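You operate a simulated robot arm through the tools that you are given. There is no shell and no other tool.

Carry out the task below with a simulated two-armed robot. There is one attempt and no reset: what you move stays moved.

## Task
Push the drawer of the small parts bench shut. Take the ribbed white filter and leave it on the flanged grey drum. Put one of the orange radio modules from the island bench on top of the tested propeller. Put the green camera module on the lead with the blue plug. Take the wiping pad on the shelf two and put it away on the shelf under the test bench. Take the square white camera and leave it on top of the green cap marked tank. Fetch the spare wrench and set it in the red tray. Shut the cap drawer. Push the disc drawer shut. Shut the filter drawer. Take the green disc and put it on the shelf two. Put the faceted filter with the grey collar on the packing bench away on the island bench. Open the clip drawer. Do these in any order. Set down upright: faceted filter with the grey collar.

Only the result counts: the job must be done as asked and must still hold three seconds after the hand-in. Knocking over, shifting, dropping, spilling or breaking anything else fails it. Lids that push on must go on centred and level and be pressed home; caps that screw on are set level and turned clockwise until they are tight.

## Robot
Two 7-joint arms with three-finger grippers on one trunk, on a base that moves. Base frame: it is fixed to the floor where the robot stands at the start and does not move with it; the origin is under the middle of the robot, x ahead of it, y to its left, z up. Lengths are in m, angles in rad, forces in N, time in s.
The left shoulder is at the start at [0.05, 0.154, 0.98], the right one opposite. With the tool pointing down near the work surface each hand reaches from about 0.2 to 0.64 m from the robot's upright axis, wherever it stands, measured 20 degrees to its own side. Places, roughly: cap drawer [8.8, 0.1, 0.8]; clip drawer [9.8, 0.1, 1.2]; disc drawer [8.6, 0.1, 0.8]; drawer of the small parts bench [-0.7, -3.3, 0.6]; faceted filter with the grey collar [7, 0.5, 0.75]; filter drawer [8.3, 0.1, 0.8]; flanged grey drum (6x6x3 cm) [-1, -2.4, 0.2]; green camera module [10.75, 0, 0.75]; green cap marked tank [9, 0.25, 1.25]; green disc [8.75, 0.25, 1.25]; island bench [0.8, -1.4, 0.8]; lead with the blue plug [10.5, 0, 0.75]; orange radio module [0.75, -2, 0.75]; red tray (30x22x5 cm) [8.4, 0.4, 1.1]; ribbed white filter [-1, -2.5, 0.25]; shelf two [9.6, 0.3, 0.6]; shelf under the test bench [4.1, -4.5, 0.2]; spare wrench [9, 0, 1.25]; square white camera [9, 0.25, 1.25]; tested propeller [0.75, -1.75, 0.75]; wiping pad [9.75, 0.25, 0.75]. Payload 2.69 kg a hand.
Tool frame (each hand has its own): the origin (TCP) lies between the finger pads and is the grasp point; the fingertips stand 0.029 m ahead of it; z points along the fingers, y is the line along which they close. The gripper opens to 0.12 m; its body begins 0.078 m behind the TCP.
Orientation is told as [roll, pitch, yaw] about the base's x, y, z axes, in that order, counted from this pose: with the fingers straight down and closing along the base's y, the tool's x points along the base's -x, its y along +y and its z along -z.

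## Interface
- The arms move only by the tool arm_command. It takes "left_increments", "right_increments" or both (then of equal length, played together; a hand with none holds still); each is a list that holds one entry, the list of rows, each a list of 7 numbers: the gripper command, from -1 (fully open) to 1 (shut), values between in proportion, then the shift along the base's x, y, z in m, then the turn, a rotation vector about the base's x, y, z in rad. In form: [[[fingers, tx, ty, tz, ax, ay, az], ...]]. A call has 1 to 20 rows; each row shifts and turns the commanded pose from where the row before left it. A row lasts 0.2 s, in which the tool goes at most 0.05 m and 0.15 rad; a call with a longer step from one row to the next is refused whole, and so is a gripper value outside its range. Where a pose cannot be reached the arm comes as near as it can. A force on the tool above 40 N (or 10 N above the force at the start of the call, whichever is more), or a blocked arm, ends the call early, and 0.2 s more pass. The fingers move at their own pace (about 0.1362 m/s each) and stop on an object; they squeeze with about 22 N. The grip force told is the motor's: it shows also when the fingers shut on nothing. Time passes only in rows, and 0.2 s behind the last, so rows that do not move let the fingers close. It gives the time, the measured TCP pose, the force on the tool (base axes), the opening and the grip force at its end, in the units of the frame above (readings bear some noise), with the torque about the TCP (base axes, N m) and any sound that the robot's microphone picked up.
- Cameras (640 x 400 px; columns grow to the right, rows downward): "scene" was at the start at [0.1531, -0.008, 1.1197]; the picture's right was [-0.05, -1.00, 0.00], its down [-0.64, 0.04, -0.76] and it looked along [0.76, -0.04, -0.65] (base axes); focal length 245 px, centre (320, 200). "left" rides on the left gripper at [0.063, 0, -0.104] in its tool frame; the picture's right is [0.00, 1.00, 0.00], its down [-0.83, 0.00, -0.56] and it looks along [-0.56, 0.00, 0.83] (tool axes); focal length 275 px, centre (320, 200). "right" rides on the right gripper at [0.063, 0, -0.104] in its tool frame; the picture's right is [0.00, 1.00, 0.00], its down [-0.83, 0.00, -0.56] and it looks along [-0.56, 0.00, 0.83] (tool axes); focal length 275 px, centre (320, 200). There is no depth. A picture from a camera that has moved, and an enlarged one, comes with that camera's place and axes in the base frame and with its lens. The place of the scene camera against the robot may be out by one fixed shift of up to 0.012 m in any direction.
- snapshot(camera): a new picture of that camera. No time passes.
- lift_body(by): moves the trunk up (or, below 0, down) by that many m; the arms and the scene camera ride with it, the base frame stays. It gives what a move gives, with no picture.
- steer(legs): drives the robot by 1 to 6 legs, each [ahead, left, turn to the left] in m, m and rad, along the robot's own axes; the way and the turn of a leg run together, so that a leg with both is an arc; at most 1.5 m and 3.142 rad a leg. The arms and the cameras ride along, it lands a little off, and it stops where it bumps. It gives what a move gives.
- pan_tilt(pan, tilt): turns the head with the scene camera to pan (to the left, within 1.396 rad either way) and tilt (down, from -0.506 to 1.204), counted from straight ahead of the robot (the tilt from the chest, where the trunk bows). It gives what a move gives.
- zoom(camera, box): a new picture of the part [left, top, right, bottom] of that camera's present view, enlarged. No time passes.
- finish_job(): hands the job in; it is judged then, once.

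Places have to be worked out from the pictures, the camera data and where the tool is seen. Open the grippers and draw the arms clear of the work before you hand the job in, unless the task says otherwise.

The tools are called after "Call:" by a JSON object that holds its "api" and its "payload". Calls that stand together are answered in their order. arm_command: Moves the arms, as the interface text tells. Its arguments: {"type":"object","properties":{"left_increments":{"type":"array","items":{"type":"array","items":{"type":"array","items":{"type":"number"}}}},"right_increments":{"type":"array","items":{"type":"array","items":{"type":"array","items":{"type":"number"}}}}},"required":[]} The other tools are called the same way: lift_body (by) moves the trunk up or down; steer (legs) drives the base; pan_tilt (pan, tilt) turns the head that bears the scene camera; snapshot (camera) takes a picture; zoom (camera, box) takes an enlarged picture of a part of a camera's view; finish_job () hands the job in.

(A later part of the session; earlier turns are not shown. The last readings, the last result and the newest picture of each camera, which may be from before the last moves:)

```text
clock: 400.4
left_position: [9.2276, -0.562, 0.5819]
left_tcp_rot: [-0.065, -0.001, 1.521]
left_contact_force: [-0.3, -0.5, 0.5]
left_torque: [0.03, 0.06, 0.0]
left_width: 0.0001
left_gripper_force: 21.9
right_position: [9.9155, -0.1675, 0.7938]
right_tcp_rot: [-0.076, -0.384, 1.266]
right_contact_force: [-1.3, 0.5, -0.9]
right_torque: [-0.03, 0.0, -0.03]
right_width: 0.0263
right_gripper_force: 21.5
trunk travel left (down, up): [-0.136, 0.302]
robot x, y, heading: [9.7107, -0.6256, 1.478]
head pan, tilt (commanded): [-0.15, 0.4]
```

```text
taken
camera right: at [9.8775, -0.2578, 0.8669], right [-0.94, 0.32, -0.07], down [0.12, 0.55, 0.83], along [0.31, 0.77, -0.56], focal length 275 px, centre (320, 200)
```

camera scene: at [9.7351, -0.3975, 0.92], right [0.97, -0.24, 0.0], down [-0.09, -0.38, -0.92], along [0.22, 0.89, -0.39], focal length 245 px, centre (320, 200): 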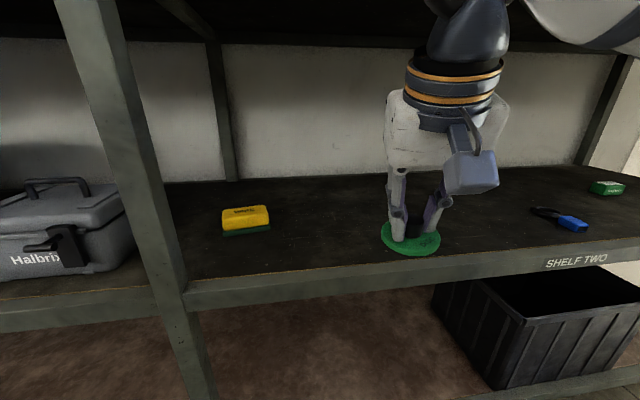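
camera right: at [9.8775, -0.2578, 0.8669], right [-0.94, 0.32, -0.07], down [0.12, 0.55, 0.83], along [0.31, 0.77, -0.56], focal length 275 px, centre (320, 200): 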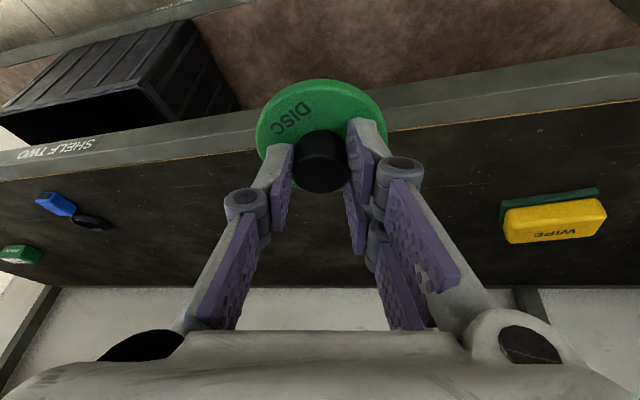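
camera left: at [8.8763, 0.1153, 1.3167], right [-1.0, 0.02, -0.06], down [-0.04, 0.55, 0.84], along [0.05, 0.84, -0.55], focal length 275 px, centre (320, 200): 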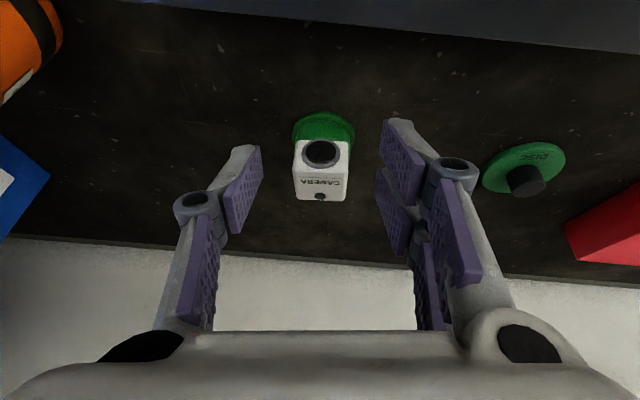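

The right bay has plenty of free room. I level the disc, lower the hand to z≈0.70, and drive in.

Call:
{"api": "arm_command", "payload": {"right_increments": [[[1, 0, 0, -0.025, -0.007, 0.035, 0], [1, 0, 0, -0.025, -0.007, 0.035, 0], [1, 0, 0, -0.025, 0, 0, 0], [1, 0, 0, -0.015, 0, 0, 0]]]}}

Call:
{"api": "steer", "payload": {"legs": [[0.2, 0, 0]]}}

Call:
{"api": "snapshot", "payload": {"camera": "scene"}}

Call:
{"api": "snapshot", "payload": {"camera": "right"}}

```text
clock: 401.4
left_position: [9.2271, -0.5611, 0.5819]
left_tcp_rot: [-0.065, 0.002, 1.521]
left_contact_force: [0.6, 0.3, 0.4]
left_torque: [0.03, -0.01, 0.02]
left_width: 0.0001
left_gripper_force: 21.8
right_position: [9.9143, -0.1669, 0.7047]
right_tcp_rot: [-0.01, -0.347, 1.242]
right_contact_force: [-0.2, -0.3, -0.3]
right_torque: [-0.03, 0.0, 0.03]
right_width: 0.0262
right_gripper_force: 21.9
trunk travel left (down, up): [-0.136, 0.302]
robot x, y, heading: [9.7085, -0.6258, 1.481]
head pan, tilt (commanded): [-0.15, 0.4]
```

```text
clock: 403.0
left_position: [9.2454, -0.365, 0.5824]
left_tcp_rot: [-0.063, 0.0, 1.526]
left_contact_force: [-0.2, -0.2, -0.1]
left_torque: [-0.02, 0.0, -0.07]
left_width: 0.0001
left_gripper_force: 21.9
right_position: [9.9297, 0.0323, 0.7042]
right_tcp_rot: [-0.01, -0.349, 1.249]
right_contact_force: [0.1, 0.0, 0.3]
right_torque: [0.03, -0.04, 0.02]
right_width: 0.0262
right_gripper_force: 22.4
trunk travel left (down, up): [-0.136, 0.302]
robot x, y, heading: [9.7269, -0.4254, 1.488]
head pan, tilt (commanded): [-0.15, 0.4]
```

```text
taken
camera scene: at [9.7517, -0.1991, 0.9199], right [0.97, -0.23, 0.0], down [-0.09, -0.38, -0.92], along [0.22, 0.9, -0.39], focal length 245 px, centre (320, 200)
```

scene: 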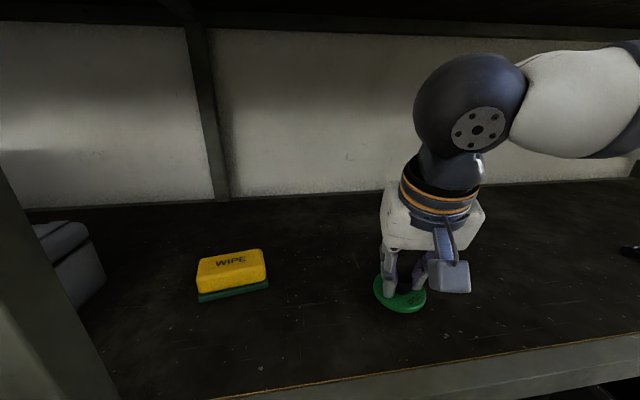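

```text
taken
camera right: at [9.898, -0.0577, 0.7817], right [-0.95, 0.32, -0.01], down [0.18, 0.56, 0.81], along [0.26, 0.76, -0.59], focal length 275 px, centre (320, 200)
```

right: 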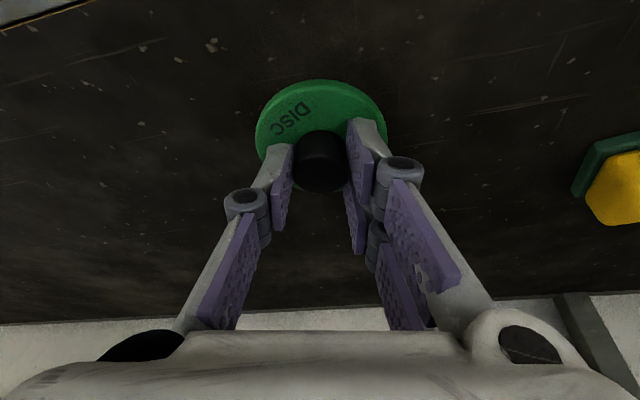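

The disc is over clear shelf. I lower it gently to contact.

Call:
{"api": "arm_command", "payload": {"right_increments": [[[1, 0, 0, -0.015, 0, 0, 0], [1, 0, 0, -0.012, 0, 0, 0], [1, 0, 0, -0.008, 0, 0, 0], [1, 0, 0, -0.004, 0, 0, 0], [1, 0, 0, 0, 0, 0, 0]]]}}

Call:
{"api": "zoom", "payload": {"camera": "scene", "box": [330, 200, 490, 340]}}

```text
clock: 404.2
left_position: [9.2452, -0.3643, 0.582]
left_tcp_rot: [-0.066, -0.003, 1.525]
left_contact_force: [0.7, 0.2, 0.4]
left_torque: [-0.01, -0.03, 0.0]
left_width: 0.0
left_gripper_force: 22.3
right_position: [9.9288, 0.0314, 0.6656]
right_tcp_rot: [-0.011, -0.351, 1.248]
right_contact_force: [0.4, -1.2, 4.5]
right_torque: [-0.1, -0.04, 0.02]
right_width: 0.0264
right_gripper_force: 22.0
trunk travel left (down, up): [-0.136, 0.302]
robot x, y, heading: [9.7277, -0.429, 1.484]
head pan, tilt (commanded): [-0.15, 0.4]
```

```text
2.86 times, centred on (410, 270) of scene
camera zoom: at [9.7516, -0.1993, 0.9201], right [0.97, -0.23, 0.0], down [-0.09, -0.38, -0.92], along [0.22, 0.9, -0.39], focal length 700 px, centre (63, 0)
```

zoom: 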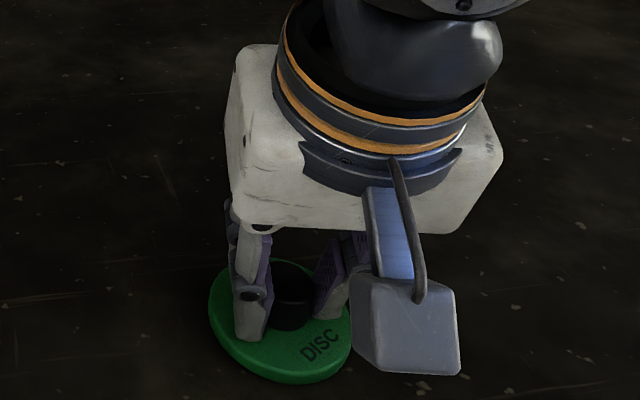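

Contact felt (4.5 N). I release and rise.

Call:
{"api": "arm_command", "payload": {"right_increments": [[[0.6, 0, 0, -0.001, 0, 0, 0], [0.3, 0, 0, 0, 0, 0, 0], [0.0, 0, 0, 0, 0, 0, 0], [0.0, 0, 0, 0.02, 0, 0, 0], [0.0, 0, -0.01, 0.03, 0, 0, 0], [0.0, 0, -0.02, 0.02, 0, 0, 0]]]}}

Call:
{"api": "snapshot", "payload": {"camera": "right"}}

Call:
{"api": "snapshot", "payload": {"camera": "scene"}}

```text
clock: 405.6
left_position: [9.2448, -0.3662, 0.5824]
left_tcp_rot: [-0.064, 0.002, 1.525]
left_contact_force: [0.3, -0.1, 0.3]
left_torque: [0.01, -0.04, -0.04]
left_width: 0.0
left_gripper_force: 21.7
right_position: [9.9301, 0.0005, 0.7334]
right_tcp_rot: [-0.012, -0.349, 1.248]
right_contact_force: [0.0, -0.8, 0.0]
right_torque: [0.0, 0.02, 0.0]
right_width: 0.0601
right_gripper_force: 0.1
trunk travel left (down, up): [-0.136, 0.302]
robot x, y, heading: [9.7231, -0.4255, 1.483]
head pan, tilt (commanded): [-0.15, 0.4]
```

```text
taken
camera right: at [9.8975, -0.088, 0.8112], right [-0.95, 0.32, -0.01], down [0.18, 0.56, 0.81], along [0.26, 0.76, -0.59], focal length 275 px, centre (320, 200)
```

right: 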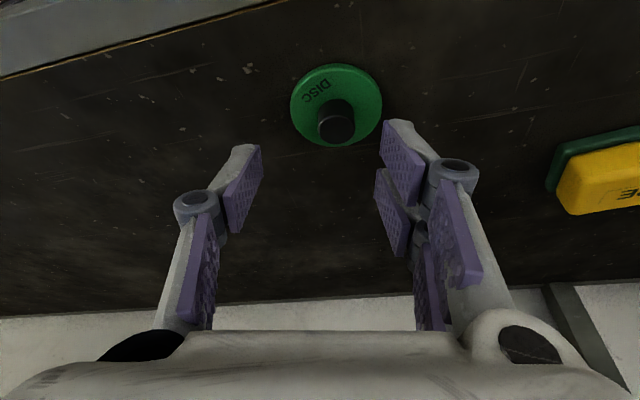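

```text
taken
camera scene: at [9.7517, -0.1992, 0.92], right [0.97, -0.23, 0.0], down [-0.09, -0.38, -0.92], along [0.22, 0.9, -0.39], focal length 245 px, centre (320, 200)
```

scene: 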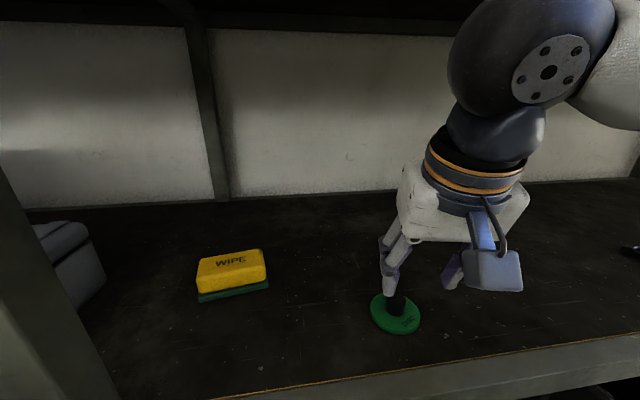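

The disc rests on shelf two at about (9.93,0.04). Next the green camera module and the blue-plug lead at the shelf's right end: I back off and strafe right.

Call:
{"api": "steer", "payload": {"legs": [[-0.17, 0, 0.02], [0, -0.72, 0]]}}

Call:
{"api": "pan_tilt", "payload": {"pan": 0.0, "tilt": 0.45}}

Call:
{"api": "snapshot", "payload": {"camera": "scene"}}

Call:
{"api": "snapshot", "payload": {"camera": "right"}}

```text
clock: 412.5
left_position: [9.9302, -0.5862, 0.5811]
left_tcp_rot: [-0.064, 0.0, 1.526]
left_contact_force: [0.4, 0.0, 0.2]
left_torque: [0.0, 0.01, -0.05]
left_width: 0.0003
left_gripper_force: 21.7
right_position: [10.6157, -0.2193, 0.7348]
right_tcp_rot: [-0.011, -0.349, 1.248]
right_contact_force: [0.6, -0.2, -0.1]
right_torque: [-0.02, 0.0, -0.01]
right_width: 0.0598
right_gripper_force: 0.1
trunk travel left (down, up): [-0.136, 0.302]
robot x, y, heading: [10.4089, -0.6443, 1.489]
head pan, tilt (commanded): [-0.15, 0.4]
```

```text
clock: 413.2
left_position: [9.9311, -0.5862, 0.582]
left_tcp_rot: [-0.065, 0.001, 1.525]
left_contact_force: [0.1, 0.0, 0.6]
left_torque: [-0.01, -0.02, 0.0]
left_width: 0.0001
left_gripper_force: 22.2
right_position: [10.6152, -0.2183, 0.7345]
right_tcp_rot: [-0.011, -0.35, 1.248]
right_contact_force: [0.5, -0.8, 0.8]
right_torque: [-0.02, -0.01, -0.01]
right_width: 0.0598
right_gripper_force: 0.0
trunk travel left (down, up): [-0.136, 0.302]
robot x, y, heading: [10.4152, -0.6471, 1.482]
head pan, tilt (commanded): [0.0, 0.45]
```

```text
taken
camera scene: at [10.4241, -0.4181, 0.9153], right [1.0, -0.09, 0.0], down [-0.04, -0.43, -0.9], along [0.08, 0.9, -0.44], focal length 245 px, centre (320, 200)
```

scene: 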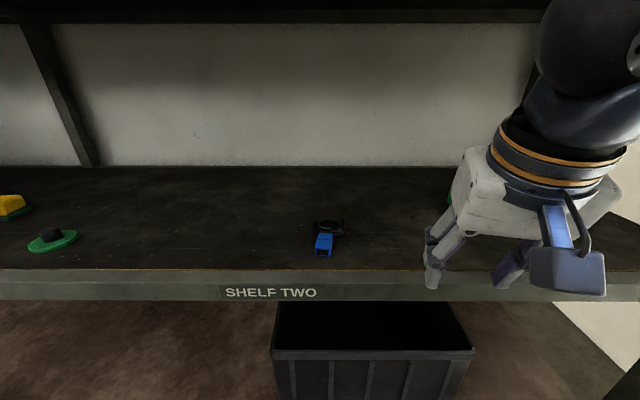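

```text
taken
camera right: at [10.5835, -0.3082, 0.811], right [-0.95, 0.32, -0.01], down [0.18, 0.56, 0.81], along [0.26, 0.76, -0.59], focal length 275 px, centre (320, 200)
```

right: 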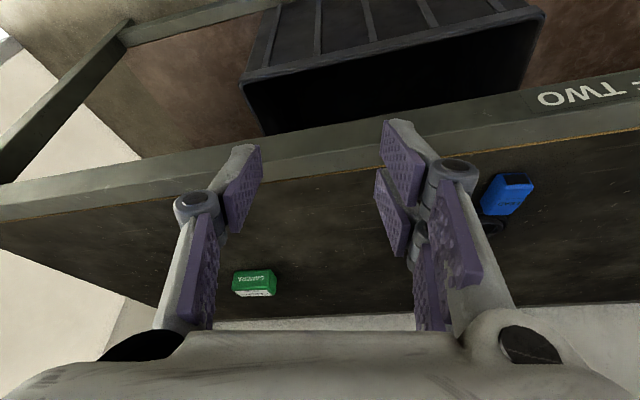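

I zoom in on the lead and the green module.

Call:
{"api": "zoom", "payload": {"camera": "scene", "box": [270, 200, 390, 280]}}

Call:
{"api": "zoom", "payload": {"camera": "right", "box": [200, 230, 320, 330]}}

Call:
{"api": "zoom", "payload": {"camera": "right", "box": [440, 150, 580, 260]}}

```text
5.00 times, centred on (330, 240) of scene
camera zoom: at [10.4241, -0.4181, 0.9153], right [1.0, -0.09, 0.0], down [-0.04, -0.43, -0.9], along [0.08, 0.9, -0.44], focal length 1224 px, centre (270, 0)
```

zoom: 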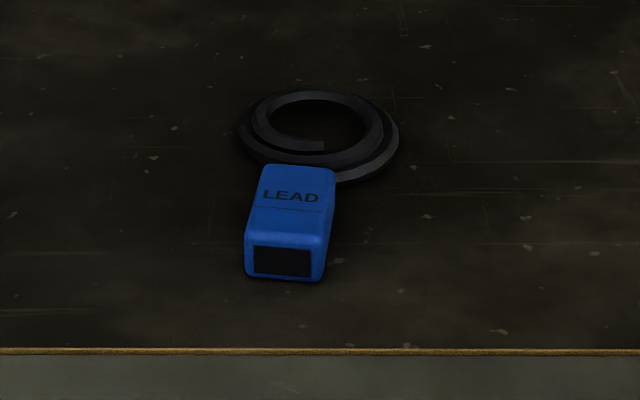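

```text
4.00 times, centred on (260, 280) of right
camera zoom: at [10.5835, -0.3082, 0.811], right [-0.95, 0.32, -0.01], down [0.18, 0.56, 0.81], along [0.26, 0.76, -0.59], focal length 1101 px, centre (560, -120)
```

zoom: 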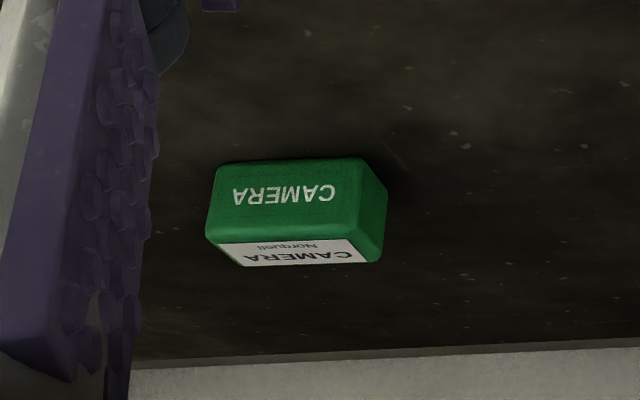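

```text
3.64 times, centred on (510, 205) of right
camera zoom: at [10.5835, -0.3082, 0.811], right [-0.95, 0.32, -0.01], down [0.18, 0.56, 0.81], along [0.26, 0.76, -0.59], focal length 1001 px, centre (-371, 182)
```

zoom: 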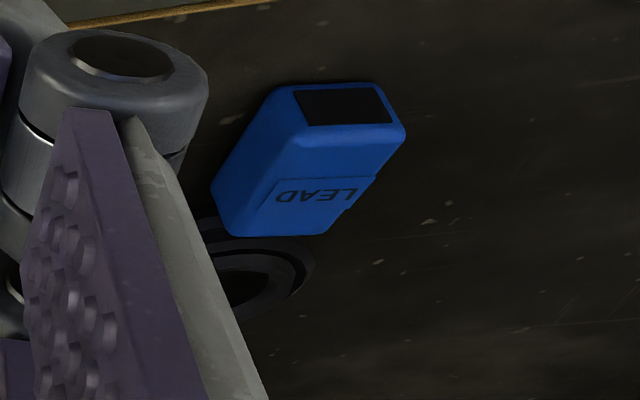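

Module centre ≈(10.865,0.1375), about 7.3×4.2×3.6 cm, yaw ≈-0.13; the coil of the lead is centred ≈(10.488,0.047). I lower the trunk a bit more for a flatter arm, strafe right, and re-orient the hand.

Call:
{"api": "steer", "payload": {"legs": [[0, -0.26, 0]]}}

Call:
{"api": "lift_body", "payload": {"by": -0.07}}

Call:
{"api": "snapshot", "payload": {"camera": "right"}}

```text
clock: 415.8
left_position: [10.1835, -0.6009, 0.5824]
left_tcp_rot: [-0.064, 0.0, 1.505]
left_contact_force: [0.3, 0.4, -0.1]
left_torque: [-0.02, 0.05, 0.01]
left_width: 0.0001
left_gripper_force: 22.4
right_position: [10.8763, -0.2484, 0.7336]
right_tcp_rot: [-0.009, -0.349, 1.227]
right_contact_force: [-0.5, 0.1, -0.3]
right_torque: [-0.02, 0.03, 0.02]
right_width: 0.0603
right_gripper_force: 0.1
trunk travel left (down, up): [-0.136, 0.302]
robot x, y, heading: [10.6648, -0.6684, 1.46]
head pan, tilt (commanded): [0.0, 0.45]
```

```text
clock: 416.8
left_position: [10.1848, -0.6014, 0.5118]
left_tcp_rot: [-0.064, -0.002, 1.505]
left_contact_force: [-0.4, 0.5, 0.3]
left_torque: [0.0, -0.03, 0.01]
left_width: 0.0001
left_gripper_force: 21.6
right_position: [10.8758, -0.2474, 0.6635]
right_tcp_rot: [-0.01, -0.352, 1.227]
right_contact_force: [-0.7, 0.1, -0.6]
right_torque: [0.02, 0.0, -0.01]
right_width: 0.0601
right_gripper_force: 0.0
trunk travel left (down, up): [-0.066, 0.372]
robot x, y, heading: [10.6677, -0.6715, 1.46]
head pan, tilt (commanded): [0.0, 0.45]
```

```text
taken
camera right: at [10.8418, -0.3366, 0.7412], right [-0.94, 0.34, -0.01], down [0.19, 0.56, 0.81], along [0.28, 0.76, -0.59], focal length 275 px, centre (320, 200)
```

right: 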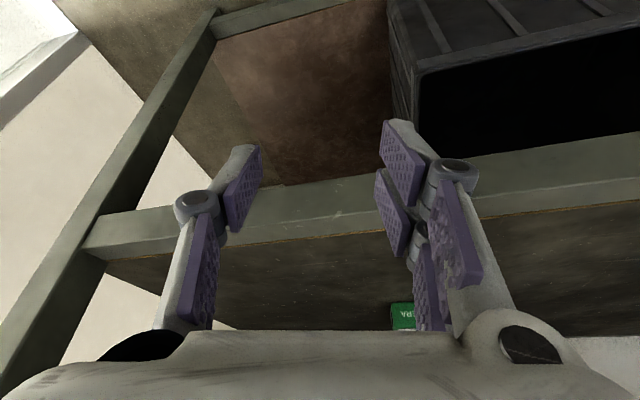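

I raise the hand slightly, open it, correct its yaw, and drive in.

Call:
{"api": "arm_command", "payload": {"right_increments": [[[-0.6, -0.01, 0, 0.02, 0, 0, 0.063], [-0.6, -0.01, 0, 0.02, 0, 0, 0.063], [-0.6, -0.01, 0, 0.02, 0, 0, 0.063], [-0.6, 0, 0, 0, 0, 0, 0]]]}}

Call:
{"api": "steer", "payload": {"legs": [[0.27, 0, 0]]}}

Call:
{"api": "snapshot", "payload": {"camera": "right"}}

Call:
{"api": "snapshot", "payload": {"camera": "scene"}}

```text
clock: 417.8
left_position: [10.1844, -0.6004, 0.5122]
left_tcp_rot: [-0.064, 0.001, 1.505]
left_contact_force: [0.6, -0.7, -0.1]
left_torque: [0.03, 0.01, 0.03]
left_width: 0.0
left_gripper_force: 21.8
right_position: [10.8447, -0.2441, 0.7246]
right_tcp_rot: [-0.01, -0.349, 1.418]
right_contact_force: [-0.1, 0.0, 0.3]
right_torque: [-0.01, -0.01, 0.01]
right_width: 0.0959
right_gripper_force: 0.1
trunk travel left (down, up): [-0.066, 0.372]
robot x, y, heading: [10.6644, -0.6709, 1.463]
head pan, tilt (commanded): [0.0, 0.45]
```

```text
clock: 419.5
left_position: [10.2112, -0.3908, 0.517]
left_tcp_rot: [-0.055, 0.005, 1.528]
left_contact_force: [0.2, -1.3, -1.4]
left_torque: [0.02, -0.03, 0.0]
left_width: 0.0
left_gripper_force: 21.5
right_position: [10.8745, -0.0252, 0.7261]
right_tcp_rot: [-0.008, -0.354, 1.417]
right_contact_force: [-0.2, 0.1, 0.3]
right_torque: [-0.02, -0.03, -0.01]
right_width: 0.0957
right_gripper_force: 0.0
trunk travel left (down, up): [-0.066, 0.372]
robot x, y, heading: [10.6918, -0.4474, 1.464]
head pan, tilt (commanded): [0.0, 0.45]
stopped in leg 1: the robot was blocked; the commanded pose is now the measured one
```

```text
taken
camera right: at [10.858, -0.1195, 0.8029], right [-0.99, 0.15, -0.01], down [0.08, 0.58, 0.81], along [0.13, 0.8, -0.59], focal length 275 px, centre (320, 200)
```

right: 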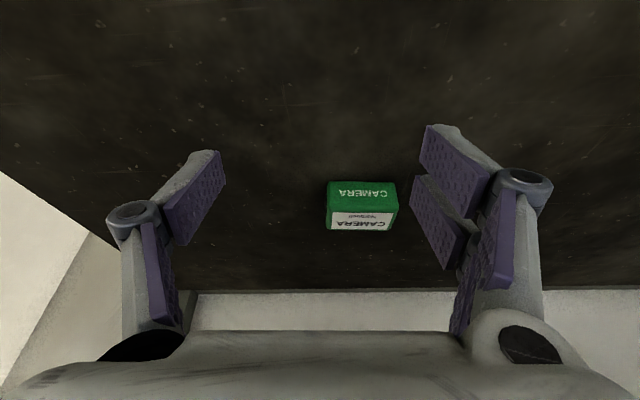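

```text
taken
camera scene: at [10.7121, -0.1975, 0.8347], right [0.99, -0.11, 0.0], down [-0.05, -0.43, -0.9], along [0.09, 0.9, -0.43], focal length 245 px, centre (320, 200)
```

scene: 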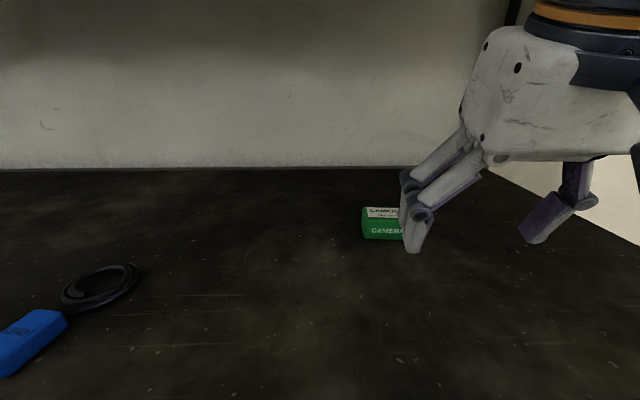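

The robot's chest reached the shelf edge (stopped there); I ease back 1 cm. The module is straight ahead at ≈(10.853,0.131); I extend the arm toward it at the current height.

Call:
{"api": "steer", "payload": {"legs": [[-0.012, 0, 0]]}}

Call:
{"api": "arm_command", "payload": {"right_increments": [[[-0.6, -0.0055, 0.038, 0, 0, 0, 0], [-0.6, -0.0055, 0.038, 0, 0, 0, 0], [-0.6, -0.0055, 0.038, 0, 0, 0, 0], [-0.6, -0.0055, 0.03, 0, 0, 0, 0], [-0.6, 0, 0, 0, 0, 0, 0]]]}}

Call:
{"api": "snapshot", "payload": {"camera": "right"}}

Call:
{"api": "snapshot", "payload": {"camera": "scene"}}

```text
clock: 420.3
left_position: [10.2091, -0.3958, 0.5138]
left_tcp_rot: [-0.058, 0.01, 1.523]
left_contact_force: [0.3, 0.3, -0.7]
left_torque: [0.0, -0.01, -0.02]
left_width: 0.0
left_gripper_force: 22.1
right_position: [10.8713, -0.0334, 0.7251]
right_tcp_rot: [-0.009, -0.351, 1.416]
right_contact_force: [0.2, 0.5, 0.0]
right_torque: [0.02, 0.0, -0.02]
right_width: 0.0959
right_gripper_force: 0.0
trunk travel left (down, up): [-0.066, 0.372]
robot x, y, heading: [10.6885, -0.4603, 1.463]
head pan, tilt (commanded): [0.0, 0.45]
```

```text
clock: 421.5
left_position: [10.209, -0.3965, 0.5158]
left_tcp_rot: [-0.058, 0.011, 1.523]
left_contact_force: [0.7, 0.1, 0.1]
left_torque: [-0.03, -0.03, -0.03]
left_width: 0.0
left_gripper_force: 22.2
right_position: [10.85, 0.1095, 0.7233]
right_tcp_rot: [-0.01, -0.351, 1.416]
right_contact_force: [-0.2, 0.2, -0.3]
right_torque: [-0.03, 0.01, 0.0]
right_width: 0.0961
right_gripper_force: 0.1
trunk travel left (down, up): [-0.066, 0.372]
robot x, y, heading: [10.6901, -0.4606, 1.46]
head pan, tilt (commanded): [0.0, 0.45]
```

```text
taken
camera right: at [10.8337, 0.0163, 0.8004], right [-0.99, 0.15, -0.01], down [0.08, 0.58, 0.81], along [0.13, 0.8, -0.59], focal length 275 px, centre (320, 200)
```

right: 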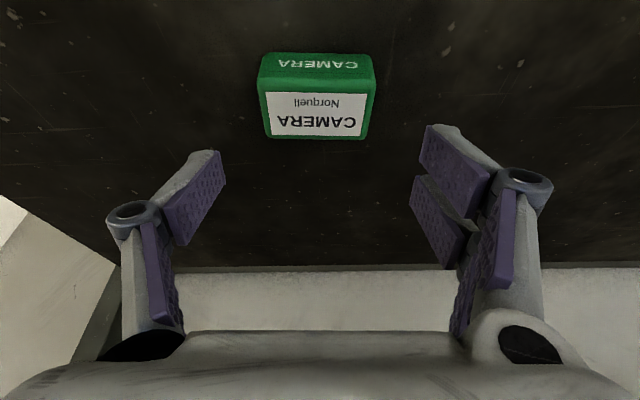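

```text
taken
camera scene: at [10.7088, -0.2044, 0.8336], right [0.99, -0.11, 0.0], down [-0.05, -0.43, -0.9], along [0.1, 0.9, -0.44], focal length 245 px, centre (320, 200)
```

scene: 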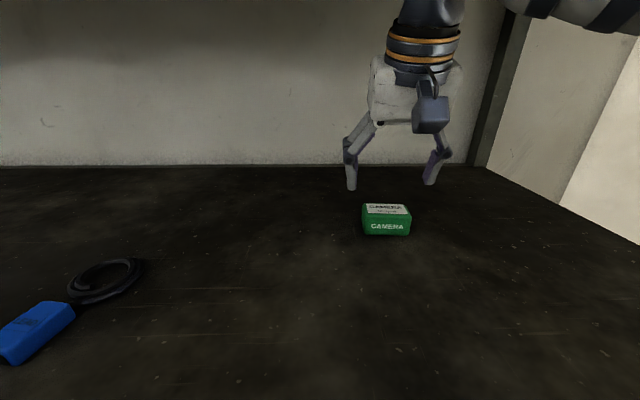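

Module top centre ≈(10.853,0.126), centred between the fingers. I descend to z≈0.66 and close.

Call:
{"api": "arm_command", "payload": {"right_increments": [[[-0.6, 0.001, 0.004, -0.022, 0, 0, 0], [-0.6, 0.001, 0.004, -0.022, 0, 0, 0], [-0.6, 0.0, 0.002, -0.018, 0, 0, 0], [-0.6, 0, 0, 0, 0, 0, 0]]]}}

Call:
{"api": "snapshot", "payload": {"camera": "right"}}

```text
clock: 422.5
left_position: [10.209, -0.3959, 0.5147]
left_tcp_rot: [-0.06, 0.011, 1.522]
left_contact_force: [-0.5, 0.5, 0.4]
left_torque: [0.02, -0.01, -0.01]
left_width: 0.0002
left_gripper_force: 22.3
right_position: [10.8536, 0.1198, 0.6629]
right_tcp_rot: [-0.011, -0.351, 1.415]
right_contact_force: [0.0, -0.9, -0.4]
right_torque: [-0.02, -0.03, 0.01]
right_width: 0.096
right_gripper_force: 0.0
trunk travel left (down, up): [-0.066, 0.372]
robot x, y, heading: [10.6863, -0.4588, 1.463]
head pan, tilt (commanded): [0.0, 0.45]
```

```text
taken
camera right: at [10.8368, 0.0263, 0.7398], right [-0.99, 0.15, -0.01], down [0.08, 0.58, 0.81], along [0.13, 0.8, -0.59], focal length 275 px, centre (320, 200)
```

right: 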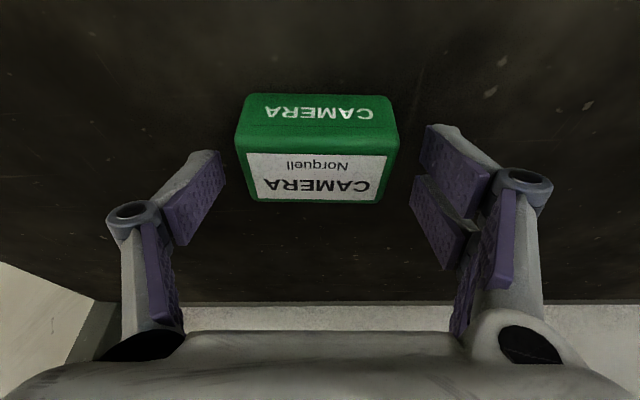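

Call:
{"api": "arm_command", "payload": {"right_increments": [[[-0.3, 0, 0.002, -0.001, 0, 0, 0], [0, 0, 0, 0, 0, 0, 0], [1, 0, 0, 0, 0, 0, 0], [1, 0, 0, 0, 0, 0, 0]]]}}

Call:
{"api": "snapshot", "payload": {"camera": "right"}}

```text
clock: 423.5
left_position: [10.2089, -0.3981, 0.5148]
left_tcp_rot: [-0.06, 0.011, 1.524]
left_contact_force: [-0.8, 0.1, 0.2]
left_torque: [-0.02, -0.03, 0.0]
left_width: 0.0
left_gripper_force: 22.2
right_position: [10.8522, 0.1217, 0.6616]
right_tcp_rot: [-0.01, -0.35, 1.415]
right_contact_force: [0.3, 0.4, 3.1]
right_torque: [0.0, 0.08, 0.02]
right_width: 0.0695
right_gripper_force: 21.8
trunk travel left (down, up): [-0.066, 0.372]
robot x, y, heading: [10.6917, -0.461, 1.464]
head pan, tilt (commanded): [0.0, 0.45]
```

```text
taken
camera right: at [10.836, 0.0283, 0.7391], right [-0.99, 0.15, -0.01], down [0.08, 0.58, 0.81], along [0.13, 0.8, -0.59], focal length 275 px, centre (320, 200)
```

right: 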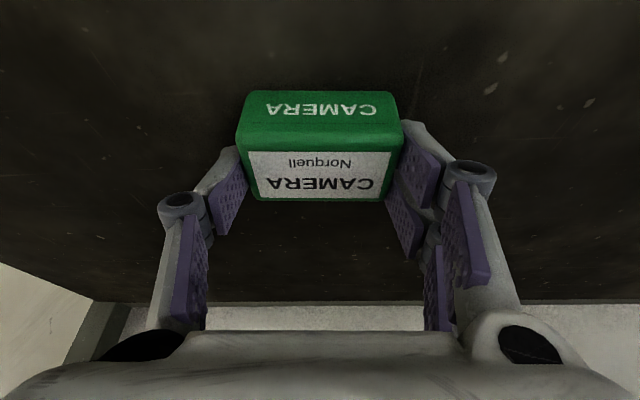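

Gripped (7 cm). I lift it, pull back, and strafe the base left toward the lead.

Call:
{"api": "arm_command", "payload": {"right_increments": [[[1, 0, 0, 0.02, 0, 0, 0], [1, 0, 0, 0.025, 0, 0, 0], [1, 0, -0.02, 0.02, 0, 0, 0], [1, 0, -0.03, 0, 0, 0, 0]]]}}

Call:
{"api": "steer", "payload": {"legs": [[-0.05, 0, 0], [0, 0.36, 0]]}}

Call:
{"api": "snapshot", "payload": {"camera": "right"}}

Call:
{"api": "snapshot", "payload": {"camera": "scene"}}

```text
clock: 424.5
left_position: [10.2102, -0.3974, 0.5144]
left_tcp_rot: [-0.059, 0.012, 1.524]
left_contact_force: [0.5, -0.1, -0.8]
left_torque: [-0.02, -0.01, 0.03]
left_width: 0.0001
left_gripper_force: 21.9
right_position: [10.8527, 0.0707, 0.7263]
right_tcp_rot: [-0.01, -0.351, 1.415]
right_contact_force: [-0.3, 0.4, -1.9]
right_torque: [-0.01, -0.04, -0.02]
right_width: 0.0697
right_gripper_force: 21.9
trunk travel left (down, up): [-0.066, 0.372]
robot x, y, heading: [10.6891, -0.4587, 1.468]
head pan, tilt (commanded): [0.0, 0.45]
```

```text
clock: 428.3
left_position: [9.8517, -0.4073, 0.5162]
left_tcp_rot: [-0.059, 0.01, 1.522]
left_contact_force: [0.2, 0.1, 0.0]
left_torque: [0.02, -0.02, -0.03]
left_width: 0.0002
left_gripper_force: 22.0
right_position: [10.4947, 0.059, 0.7256]
right_tcp_rot: [-0.01, -0.351, 1.414]
right_contact_force: [-1.0, -0.6, -0.3]
right_torque: [0.02, 0.0, 0.01]
right_width: 0.0697
right_gripper_force: 21.7
trunk travel left (down, up): [-0.066, 0.372]
robot x, y, heading: [10.3309, -0.4698, 1.462]
head pan, tilt (commanded): [0.0, 0.45]
```

```text
taken
camera right: at [10.478, -0.034, 0.8032], right [-0.99, 0.16, -0.01], down [0.08, 0.58, 0.81], along [0.13, 0.8, -0.59], focal length 275 px, centre (320, 200)
```

right: 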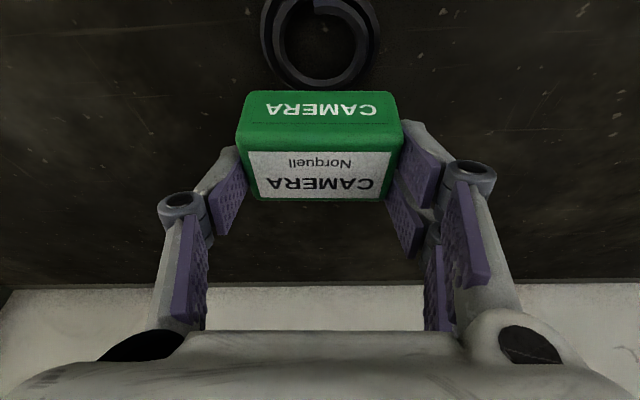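

```text
taken
camera scene: at [10.3514, -0.2155, 0.8336], right [0.99, -0.11, 0.0], down [-0.05, -0.43, -0.9], along [0.1, 0.89, -0.44], focal length 245 px, centre (320, 200)
```

scene: 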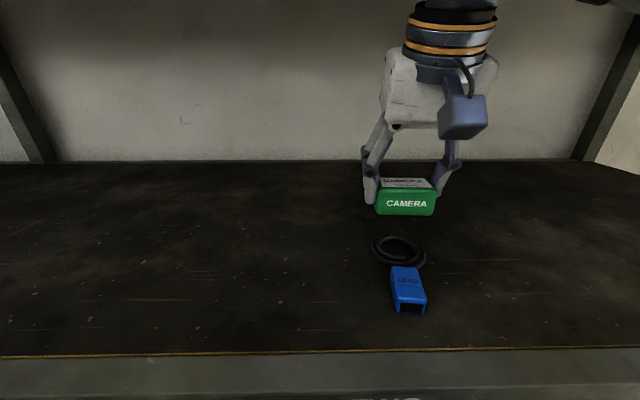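

The coil is centred at ≈(10.4925,0.046), just in front of the module. I shift back 1.6 cm and lower onto it.

Call:
{"api": "arm_command", "payload": {"right_increments": [[[1, -0.003, -0.015, -0.01, 0, 0, 0], [1, 0, 0, -0.015, 0, 0, 0], [1, 0, 0, -0.012, 0, 0, 0], [1, 0, 0, 0, 0, 0, 0]]]}}

Call:
{"api": "snapshot", "payload": {"camera": "right"}}

Call:
{"api": "zoom", "payload": {"camera": "scene", "box": [340, 160, 480, 330]}}

```text
clock: 429.3
left_position: [9.8513, -0.4074, 0.5151]
left_tcp_rot: [-0.06, 0.01, 1.521]
left_contact_force: [-0.4, 0.2, 0.0]
left_torque: [-0.01, 0.03, -0.02]
left_width: 0.0001
left_gripper_force: 21.8
right_position: [10.4937, 0.044, 0.689]
right_tcp_rot: [-0.01, -0.35, 1.413]
right_contact_force: [-0.6, -0.2, -1.9]
right_torque: [0.0, 0.01, -0.04]
right_width: 0.0693
right_gripper_force: 22.4
trunk travel left (down, up): [-0.066, 0.372]
robot x, y, heading: [10.3285, -0.4732, 1.462]
head pan, tilt (commanded): [0.0, 0.45]
```

```text
taken
camera right: at [10.4767, -0.0496, 0.7658], right [-0.99, 0.16, -0.01], down [0.08, 0.58, 0.81], along [0.13, 0.8, -0.59], focal length 275 px, centre (320, 200)
```

right: 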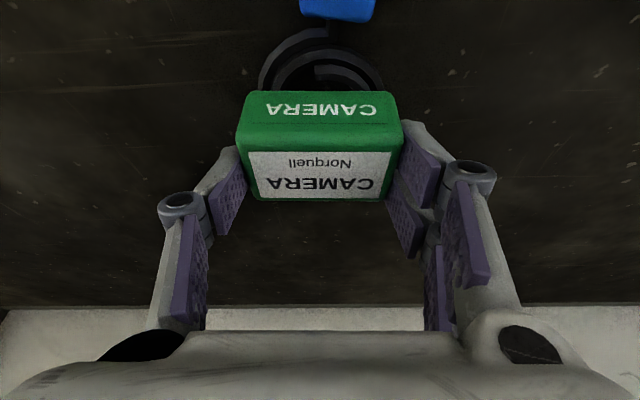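

```text
2.35 times, centred on (410, 245) of scene
camera zoom: at [10.3514, -0.2155, 0.8336], right [0.99, -0.11, 0.0], down [-0.05, -0.43, -0.9], along [0.1, 0.89, -0.44], focal length 576 px, centre (108, 94)
```

zoom: 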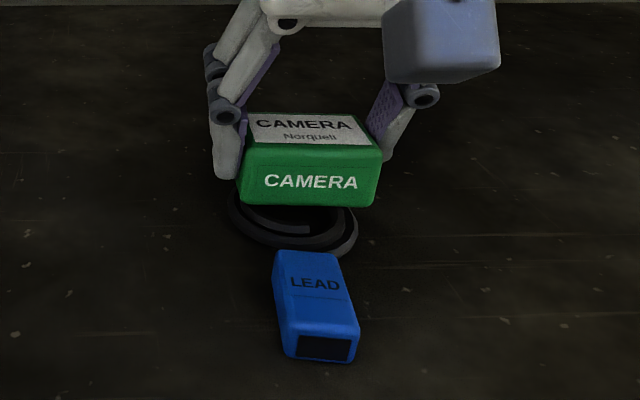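

Module is centred over the coil. I creep down to contact.

Call:
{"api": "arm_command", "payload": {"right_increments": [[[1, 0, 0, -0.008, 0, 0, 0], [1, 0, 0, -0.004, 0, 0, 0], [1, 0, 0, -0.002, 0, 0, 0], [1, 0, 0, -0.002, 0, 0, 0], [1, 0, 0, 0, 0, 0, 0]]]}}

```text
clock: 430.5
left_position: [9.8514, -0.4083, 0.5143]
left_tcp_rot: [-0.061, 0.012, 1.522]
left_contact_force: [0.2, 0.3, 0.7]
left_torque: [-0.01, -0.01, -0.01]
left_width: 0.0
left_gripper_force: 21.4
right_position: [10.4929, 0.0434, 0.6769]
right_tcp_rot: [-0.011, -0.352, 1.414]
right_contact_force: [1.3, 1.5, 16.8]
right_torque: [0.21, -0.03, -0.03]
right_width: 0.0698
right_gripper_force: 22.3
trunk travel left (down, up): [-0.066, 0.372]
robot x, y, heading: [10.3335, -0.4718, 1.456]
head pan, tilt (commanded): [0.0, 0.45]
```

Contact at 16.8 N on the coil. I release gently and rise.

Call:
{"api": "arm_command", "payload": {"right_increments": [[[0.5, 0, 0, 0.002, 0, 0, 0], [-0.2, 0, 0, 0, 0, 0, 0], [-0.4, 0, 0, 0, 0, 0, 0], [-0.5, 0, 0, 0, 0, 0, 0], [-0.5, 0, -0.005, 0.02, 0, 0, 0], [-0.5, 0, -0.01, 0.03, 0, 0, 0], [-0.5, 0, -0.02, 0.03, 0, 0, 0]]]}}

Call:
{"api": "snapshot", "payload": {"camera": "right"}}

Call:
{"api": "zoom", "payload": {"camera": "scene", "box": [340, 160, 480, 330]}}

```text
clock: 432.1
left_position: [9.8514, -0.4081, 0.5152]
left_tcp_rot: [-0.059, 0.009, 1.522]
left_contact_force: [-0.1, 0.5, 0.8]
left_torque: [0.02, 0.0, 0.0]
left_width: 0.0001
left_gripper_force: 22.7
right_position: [10.4902, 0.0094, 0.7571]
right_tcp_rot: [-0.01, -0.35, 1.414]
right_contact_force: [-0.3, 0.4, 0.5]
right_torque: [0.02, -0.04, 0.02]
right_width: 0.09
right_gripper_force: 0.1
trunk travel left (down, up): [-0.066, 0.372]
robot x, y, heading: [10.3315, -0.4696, 1.461]
head pan, tilt (commanded): [0.0, 0.45]
```

```text
taken
camera right: at [10.474, -0.0849, 0.8337], right [-0.99, 0.16, -0.01], down [0.08, 0.58, 0.81], along [0.13, 0.8, -0.59], focal length 275 px, centre (320, 200)
```

right: 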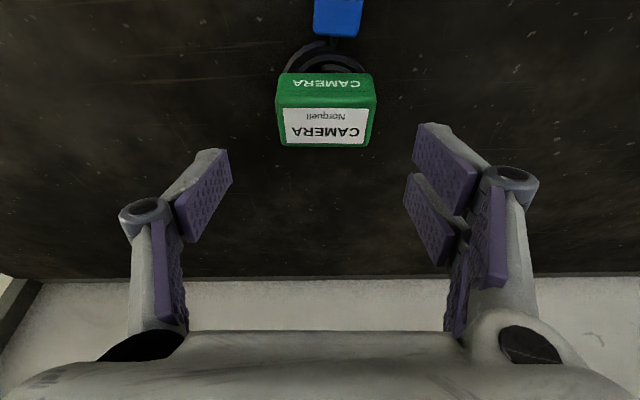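

```text
2.35 times, centred on (410, 245) of scene
camera zoom: at [10.3513, -0.2156, 0.8336], right [0.99, -0.11, 0.0], down [-0.05, -0.43, -0.9], along [0.1, 0.9, -0.44], focal length 576 px, centre (108, 94)
```

zoom: 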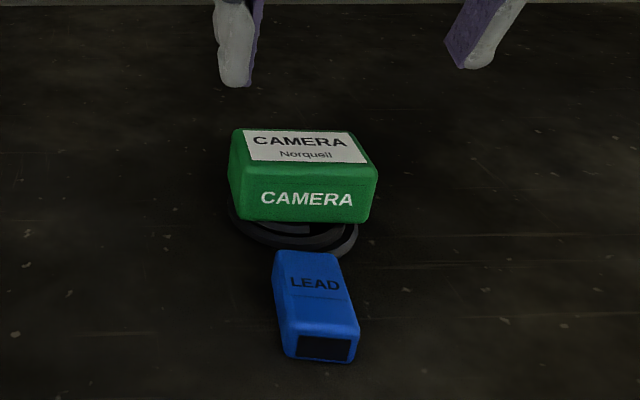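

The module rests on the lead's coil. Next the clip drawer: I back off, raise the trunk, and go to x≈9.7 to look at the cabinets on shelf three.

Call:
{"api": "steer", "payload": {"legs": [[-0.3, 0, 0.03], [0, 0.55, 0]]}}

Call:
{"api": "lift_body", "payload": {"by": 0.3}}

Call:
{"api": "pan_tilt", "payload": {"pan": 0.0, "tilt": 0.1}}

Call:
{"api": "snapshot", "payload": {"camera": "scene"}}

```text
clock: 438.3
left_position: [9.2883, -0.6551, 0.5158]
left_tcp_rot: [-0.059, 0.011, 1.529]
left_contact_force: [-0.2, 0.1, -0.2]
left_torque: [0.04, 0.01, 0.0]
left_width: 0.0002
left_gripper_force: 21.6
right_position: [9.9259, -0.2361, 0.7565]
right_tcp_rot: [-0.01, -0.35, 1.42]
right_contact_force: [0.6, 0.0, -0.3]
right_torque: [-0.05, 0.01, -0.01]
right_width: 0.0897
right_gripper_force: 0.1
trunk travel left (down, up): [-0.066, 0.372]
robot x, y, heading: [9.7684, -0.7156, 1.472]
head pan, tilt (commanded): [0.0, 0.45]
```

```text
clock: 441.3
left_position: [9.2891, -0.6558, 0.815]
left_tcp_rot: [-0.059, 0.013, 1.528]
left_contact_force: [0.8, 0.2, 0.6]
left_torque: [0.03, -0.01, -0.02]
left_width: 0.0001
left_gripper_force: 22.1
right_position: [9.9259, -0.236, 1.0568]
right_tcp_rot: [-0.009, -0.349, 1.419]
right_contact_force: [0.9, 0.1, -0.4]
right_torque: [0.04, -0.01, 0.0]
right_width: 0.09
right_gripper_force: 0.0
trunk travel left (down, up): [-0.366, 0.072]
robot x, y, heading: [9.7678, -0.7157, 1.471]
head pan, tilt (commanded): [0.0, 0.45]
```

```text
clock: 442.2
left_position: [9.2897, -0.6559, 0.8147]
left_tcp_rot: [-0.058, 0.009, 1.53]
left_contact_force: [0.0, -0.7, 0.1]
left_torque: [0.0, 0.0, 0.02]
left_width: 0.0
left_gripper_force: 22.2
right_position: [9.9249, -0.2352, 1.0562]
right_tcp_rot: [-0.01, -0.35, 1.419]
right_contact_force: [-0.5, -0.2, -1.0]
right_torque: [-0.01, 0.01, -0.02]
right_width: 0.0903
right_gripper_force: 0.1
trunk travel left (down, up): [-0.366, 0.072]
robot x, y, heading: [9.7655, -0.719, 1.463]
head pan, tilt (commanded): [0.0, 0.099]
```

```text
taken
camera scene: at [9.7779, -0.5593, 1.1916], right [0.99, -0.1, 0.0], down [-0.01, -0.1, -0.99], along [0.1, 0.99, -0.1], focal length 245 px, centre (320, 200)
```

scene: 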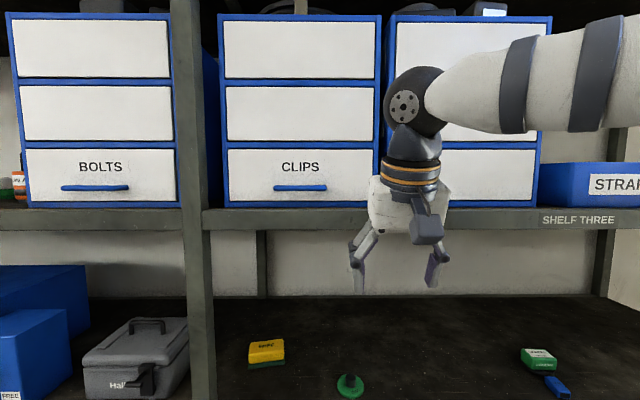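

I see the CLIPS drawer: handle centred at about x≈9.79, z≈1.165. I line up the right hand with it and tilt it to point horizontally forward.

Call:
{"api": "steer", "payload": {"legs": [[0, 0.14, 0.03]]}}

Call:
{"api": "arm_command", "payload": {"right_increments": [[[-1, 0, -0.005, 0.012, 0.134, -0.02, 0], [-1, 0, -0.005, 0.012, 0.134, -0.02, 0], [-1, 0, -0.005, 0.012, 0.134, -0.02, 0], [-1, 0, -0.005, 0.012, 0.134, -0.02, 0], [-1, 0, -0.005, 0.012, 0.134, -0.02, 0], [-1, 0, -0.005, 0.012, 0.134, -0.02, 0], [-1, 0, -0.005, 0.012, 0.134, -0.02, 0], [-1, 0, -0.005, 0.012, 0.134, -0.02, 0], [-1, 0, -0.005, 0.012, 0.134, -0.02, 0]]]}}

Call:
{"api": "snapshot", "payload": {"camera": "scene"}}

Call:
{"api": "snapshot", "payload": {"camera": "right"}}

```text
clock: 443.9
left_position: [9.154, -0.659, 0.8148]
left_tcp_rot: [-0.058, 0.011, 1.56]
left_contact_force: [-0.3, 0.0, 0.1]
left_torque: [0.01, 0.01, -0.01]
left_width: 0.0
left_gripper_force: 22.5
right_position: [9.7771, -0.2203, 1.0551]
right_tcp_rot: [-0.011, -0.351, 1.45]
right_contact_force: [-0.3, 0.2, -0.5]
right_torque: [0.0, -0.03, 0.0]
right_width: 0.0901
right_gripper_force: 0.1
trunk travel left (down, up): [-0.366, 0.072]
robot x, y, heading: [9.637, -0.7054, 1.492]
head pan, tilt (commanded): [0.0, 0.099]
```

```text
clock: 445.9
left_position: [9.1521, -0.6583, 0.8152]
left_tcp_rot: [-0.059, 0.009, 1.559]
left_contact_force: [0.1, -0.7, -0.5]
left_torque: [-0.03, 0.02, -0.01]
left_width: 0.0
left_gripper_force: 21.9
right_position: [9.7766, -0.2626, 1.1674]
right_tcp_rot: [-1.641, -1.545, 3.063]
right_contact_force: [-0.4, -0.4, -0.9]
right_torque: [0.01, -0.03, 0.01]
right_width: 0.12
right_gripper_force: 0.1
trunk travel left (down, up): [-0.366, 0.072]
robot x, y, heading: [9.6374, -0.7086, 1.492]
head pan, tilt (commanded): [0.0, 0.099]
```

```text
taken
camera scene: at [9.6393, -0.547, 1.1916], right [1.0, -0.07, 0.0], down [-0.01, -0.1, -1.0], along [0.07, 0.99, -0.1], focal length 245 px, centre (320, 200)
```

scene: 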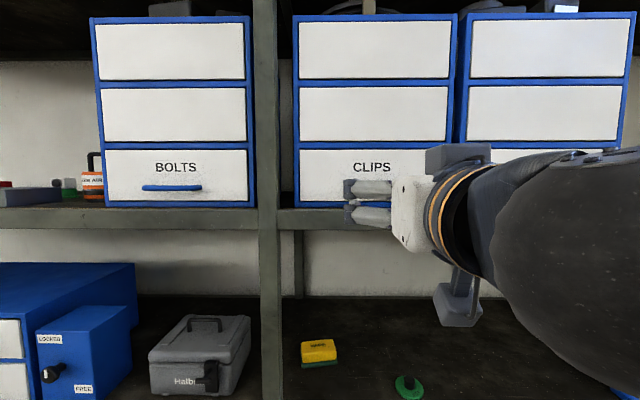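

```text
taken
camera right: at [9.7617, -0.3668, 1.1039], right [-0.99, 0.15, -0.03], down [-0.11, -0.55, 0.83], along [0.11, 0.82, 0.56], focal length 275 px, centre (320, 200)
```

right: 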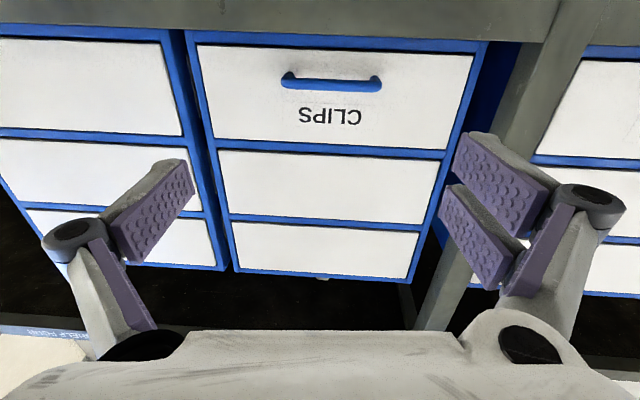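

The tool points forward at the CLIPS handle (≈(9.797,-0.037,1.167)). I roll the hand 90° so the fingers close vertically around the bar.

Call:
{"api": "arm_command", "payload": {"right_increments": [[[-1, 0, 0, 0, 0.0218, 0.1412, 0], [-1, 0, 0, 0, 0.0218, 0.1412, 0], [-1, 0, 0, 0, 0.0218, 0.1412, 0], [-1, 0, 0, 0, 0.0218, 0.1412, 0], [-1, 0, 0, 0, 0.0218, 0.1412, 0], [-1, 0, 0, 0, 0.0218, 0.1412, 0], [-1, 0, 0, 0, 0.0218, 0.1412, 0], [-1, 0, 0, 0, 0.0218, 0.1412, 0], [-1, 0, 0, 0, 0.0218, 0.1412, 0], [-1, 0, 0, 0, 0.0218, 0.1412, 0], [-1, 0, 0, 0, 0.0218, 0.1412, 0]]]}}

Call:
{"api": "snapshot", "payload": {"camera": "right"}}

Call:
{"api": "snapshot", "payload": {"camera": "scene"}}

```text
clock: 448.2
left_position: [9.1543, -0.6567, 0.816]
left_tcp_rot: [-0.06, 0.009, 1.559]
left_contact_force: [-0.5, -1.0, 1.1]
left_torque: [0.01, -0.01, 0.02]
left_width: 0.0
left_gripper_force: 22.7
right_position: [9.7786, -0.2638, 1.1642]
right_tcp_rot: [1.574, -0.022, -0.154]
right_contact_force: [0.0, -0.4, -0.3]
right_torque: [0.01, 0.02, -0.02]
right_width: 0.1201
right_gripper_force: 0.1
trunk travel left (down, up): [-0.366, 0.072]
robot x, y, heading: [9.6356, -0.7022, 1.494]
head pan, tilt (commanded): [0.0, 0.099]
```

```text
taken
camera right: at [9.6984, -0.3574, 1.1633], right [-0.03, 0.0, 1.0], down [0.74, -0.68, 0.02], along [0.68, 0.74, 0.02], focal length 275 px, centre (320, 200)
```

right: 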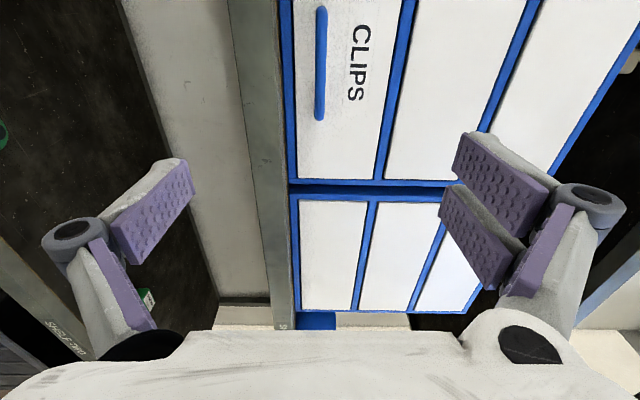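

```text
taken
camera scene: at [9.6394, -0.5468, 1.1916], right [1.0, -0.07, 0.0], down [-0.01, -0.1, -0.99], along [0.07, 0.99, -0.1], focal length 245 px, centre (320, 200)
```

scene: 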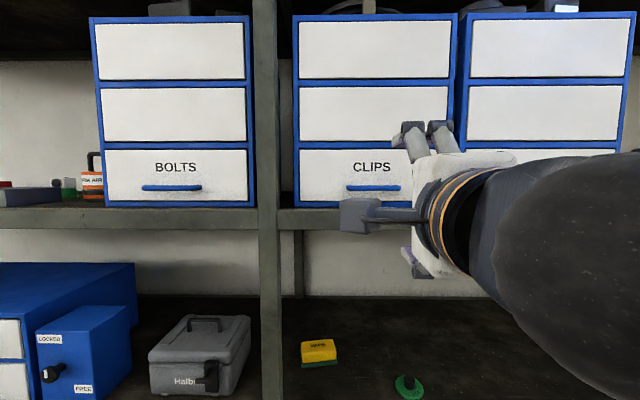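

The handle bar is level with the TCP (z≈1.167). I narrow the fingers to 5 cm (to clear the shelf below) and advance to the bar.

Call:
{"api": "arm_command", "payload": {"right_increments": [[[0.17, 0.003, 0.02, 0.001, 0, 0, 0], [0.17, 0.003, 0.035, 0.001, 0, 0, 0], [0.17, 0.003, 0.035, 0, 0, 0, 0], [0.17, 0.003, 0.035, 0, 0, 0, 0], [0.17, 0.003, 0.035, 0, 0, 0, 0]]]}}

Call:
{"api": "snapshot", "payload": {"camera": "right"}}

Call:
{"api": "snapshot", "payload": {"camera": "scene"}}

```text
clock: 449.4
left_position: [9.1535, -0.6576, 0.8151]
left_tcp_rot: [-0.061, 0.011, 1.559]
left_contact_force: [-0.9, 0.5, -0.3]
left_torque: [0.0, -0.03, 0.0]
left_width: 0.0
left_gripper_force: 22.0
right_position: [9.7913, -0.103, 1.1647]
right_tcp_rot: [1.575, -0.024, -0.154]
right_contact_force: [1.0, -0.8, -0.7]
right_torque: [0.0, 0.01, 0.01]
right_width: 0.0499
right_gripper_force: 0.0
trunk travel left (down, up): [-0.366, 0.072]
robot x, y, heading: [9.6358, -0.7061, 1.497]
head pan, tilt (commanded): [0.0, 0.099]
```

```text
taken
camera right: at [9.7132, -0.196, 1.163], right [-0.03, 0.0, 1.0], down [0.74, -0.68, 0.02], along [0.68, 0.74, 0.02], focal length 275 px, centre (320, 200)
```

right: 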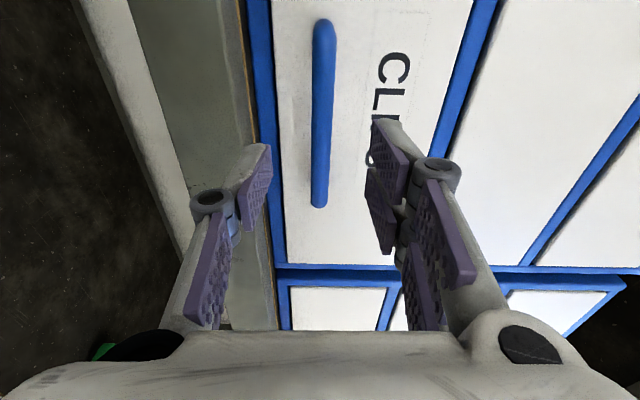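

```text
taken
camera scene: at [9.6393, -0.5468, 1.1916], right [1.0, -0.07, 0.0], down [-0.01, -0.1, -0.99], along [0.07, 0.99, -0.1], focal length 245 px, centre (320, 200)
```

scene: 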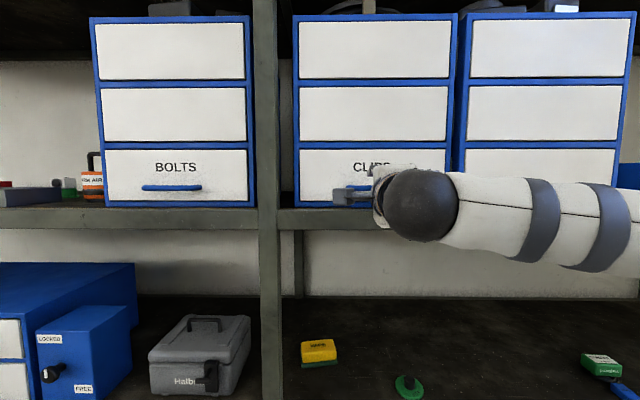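

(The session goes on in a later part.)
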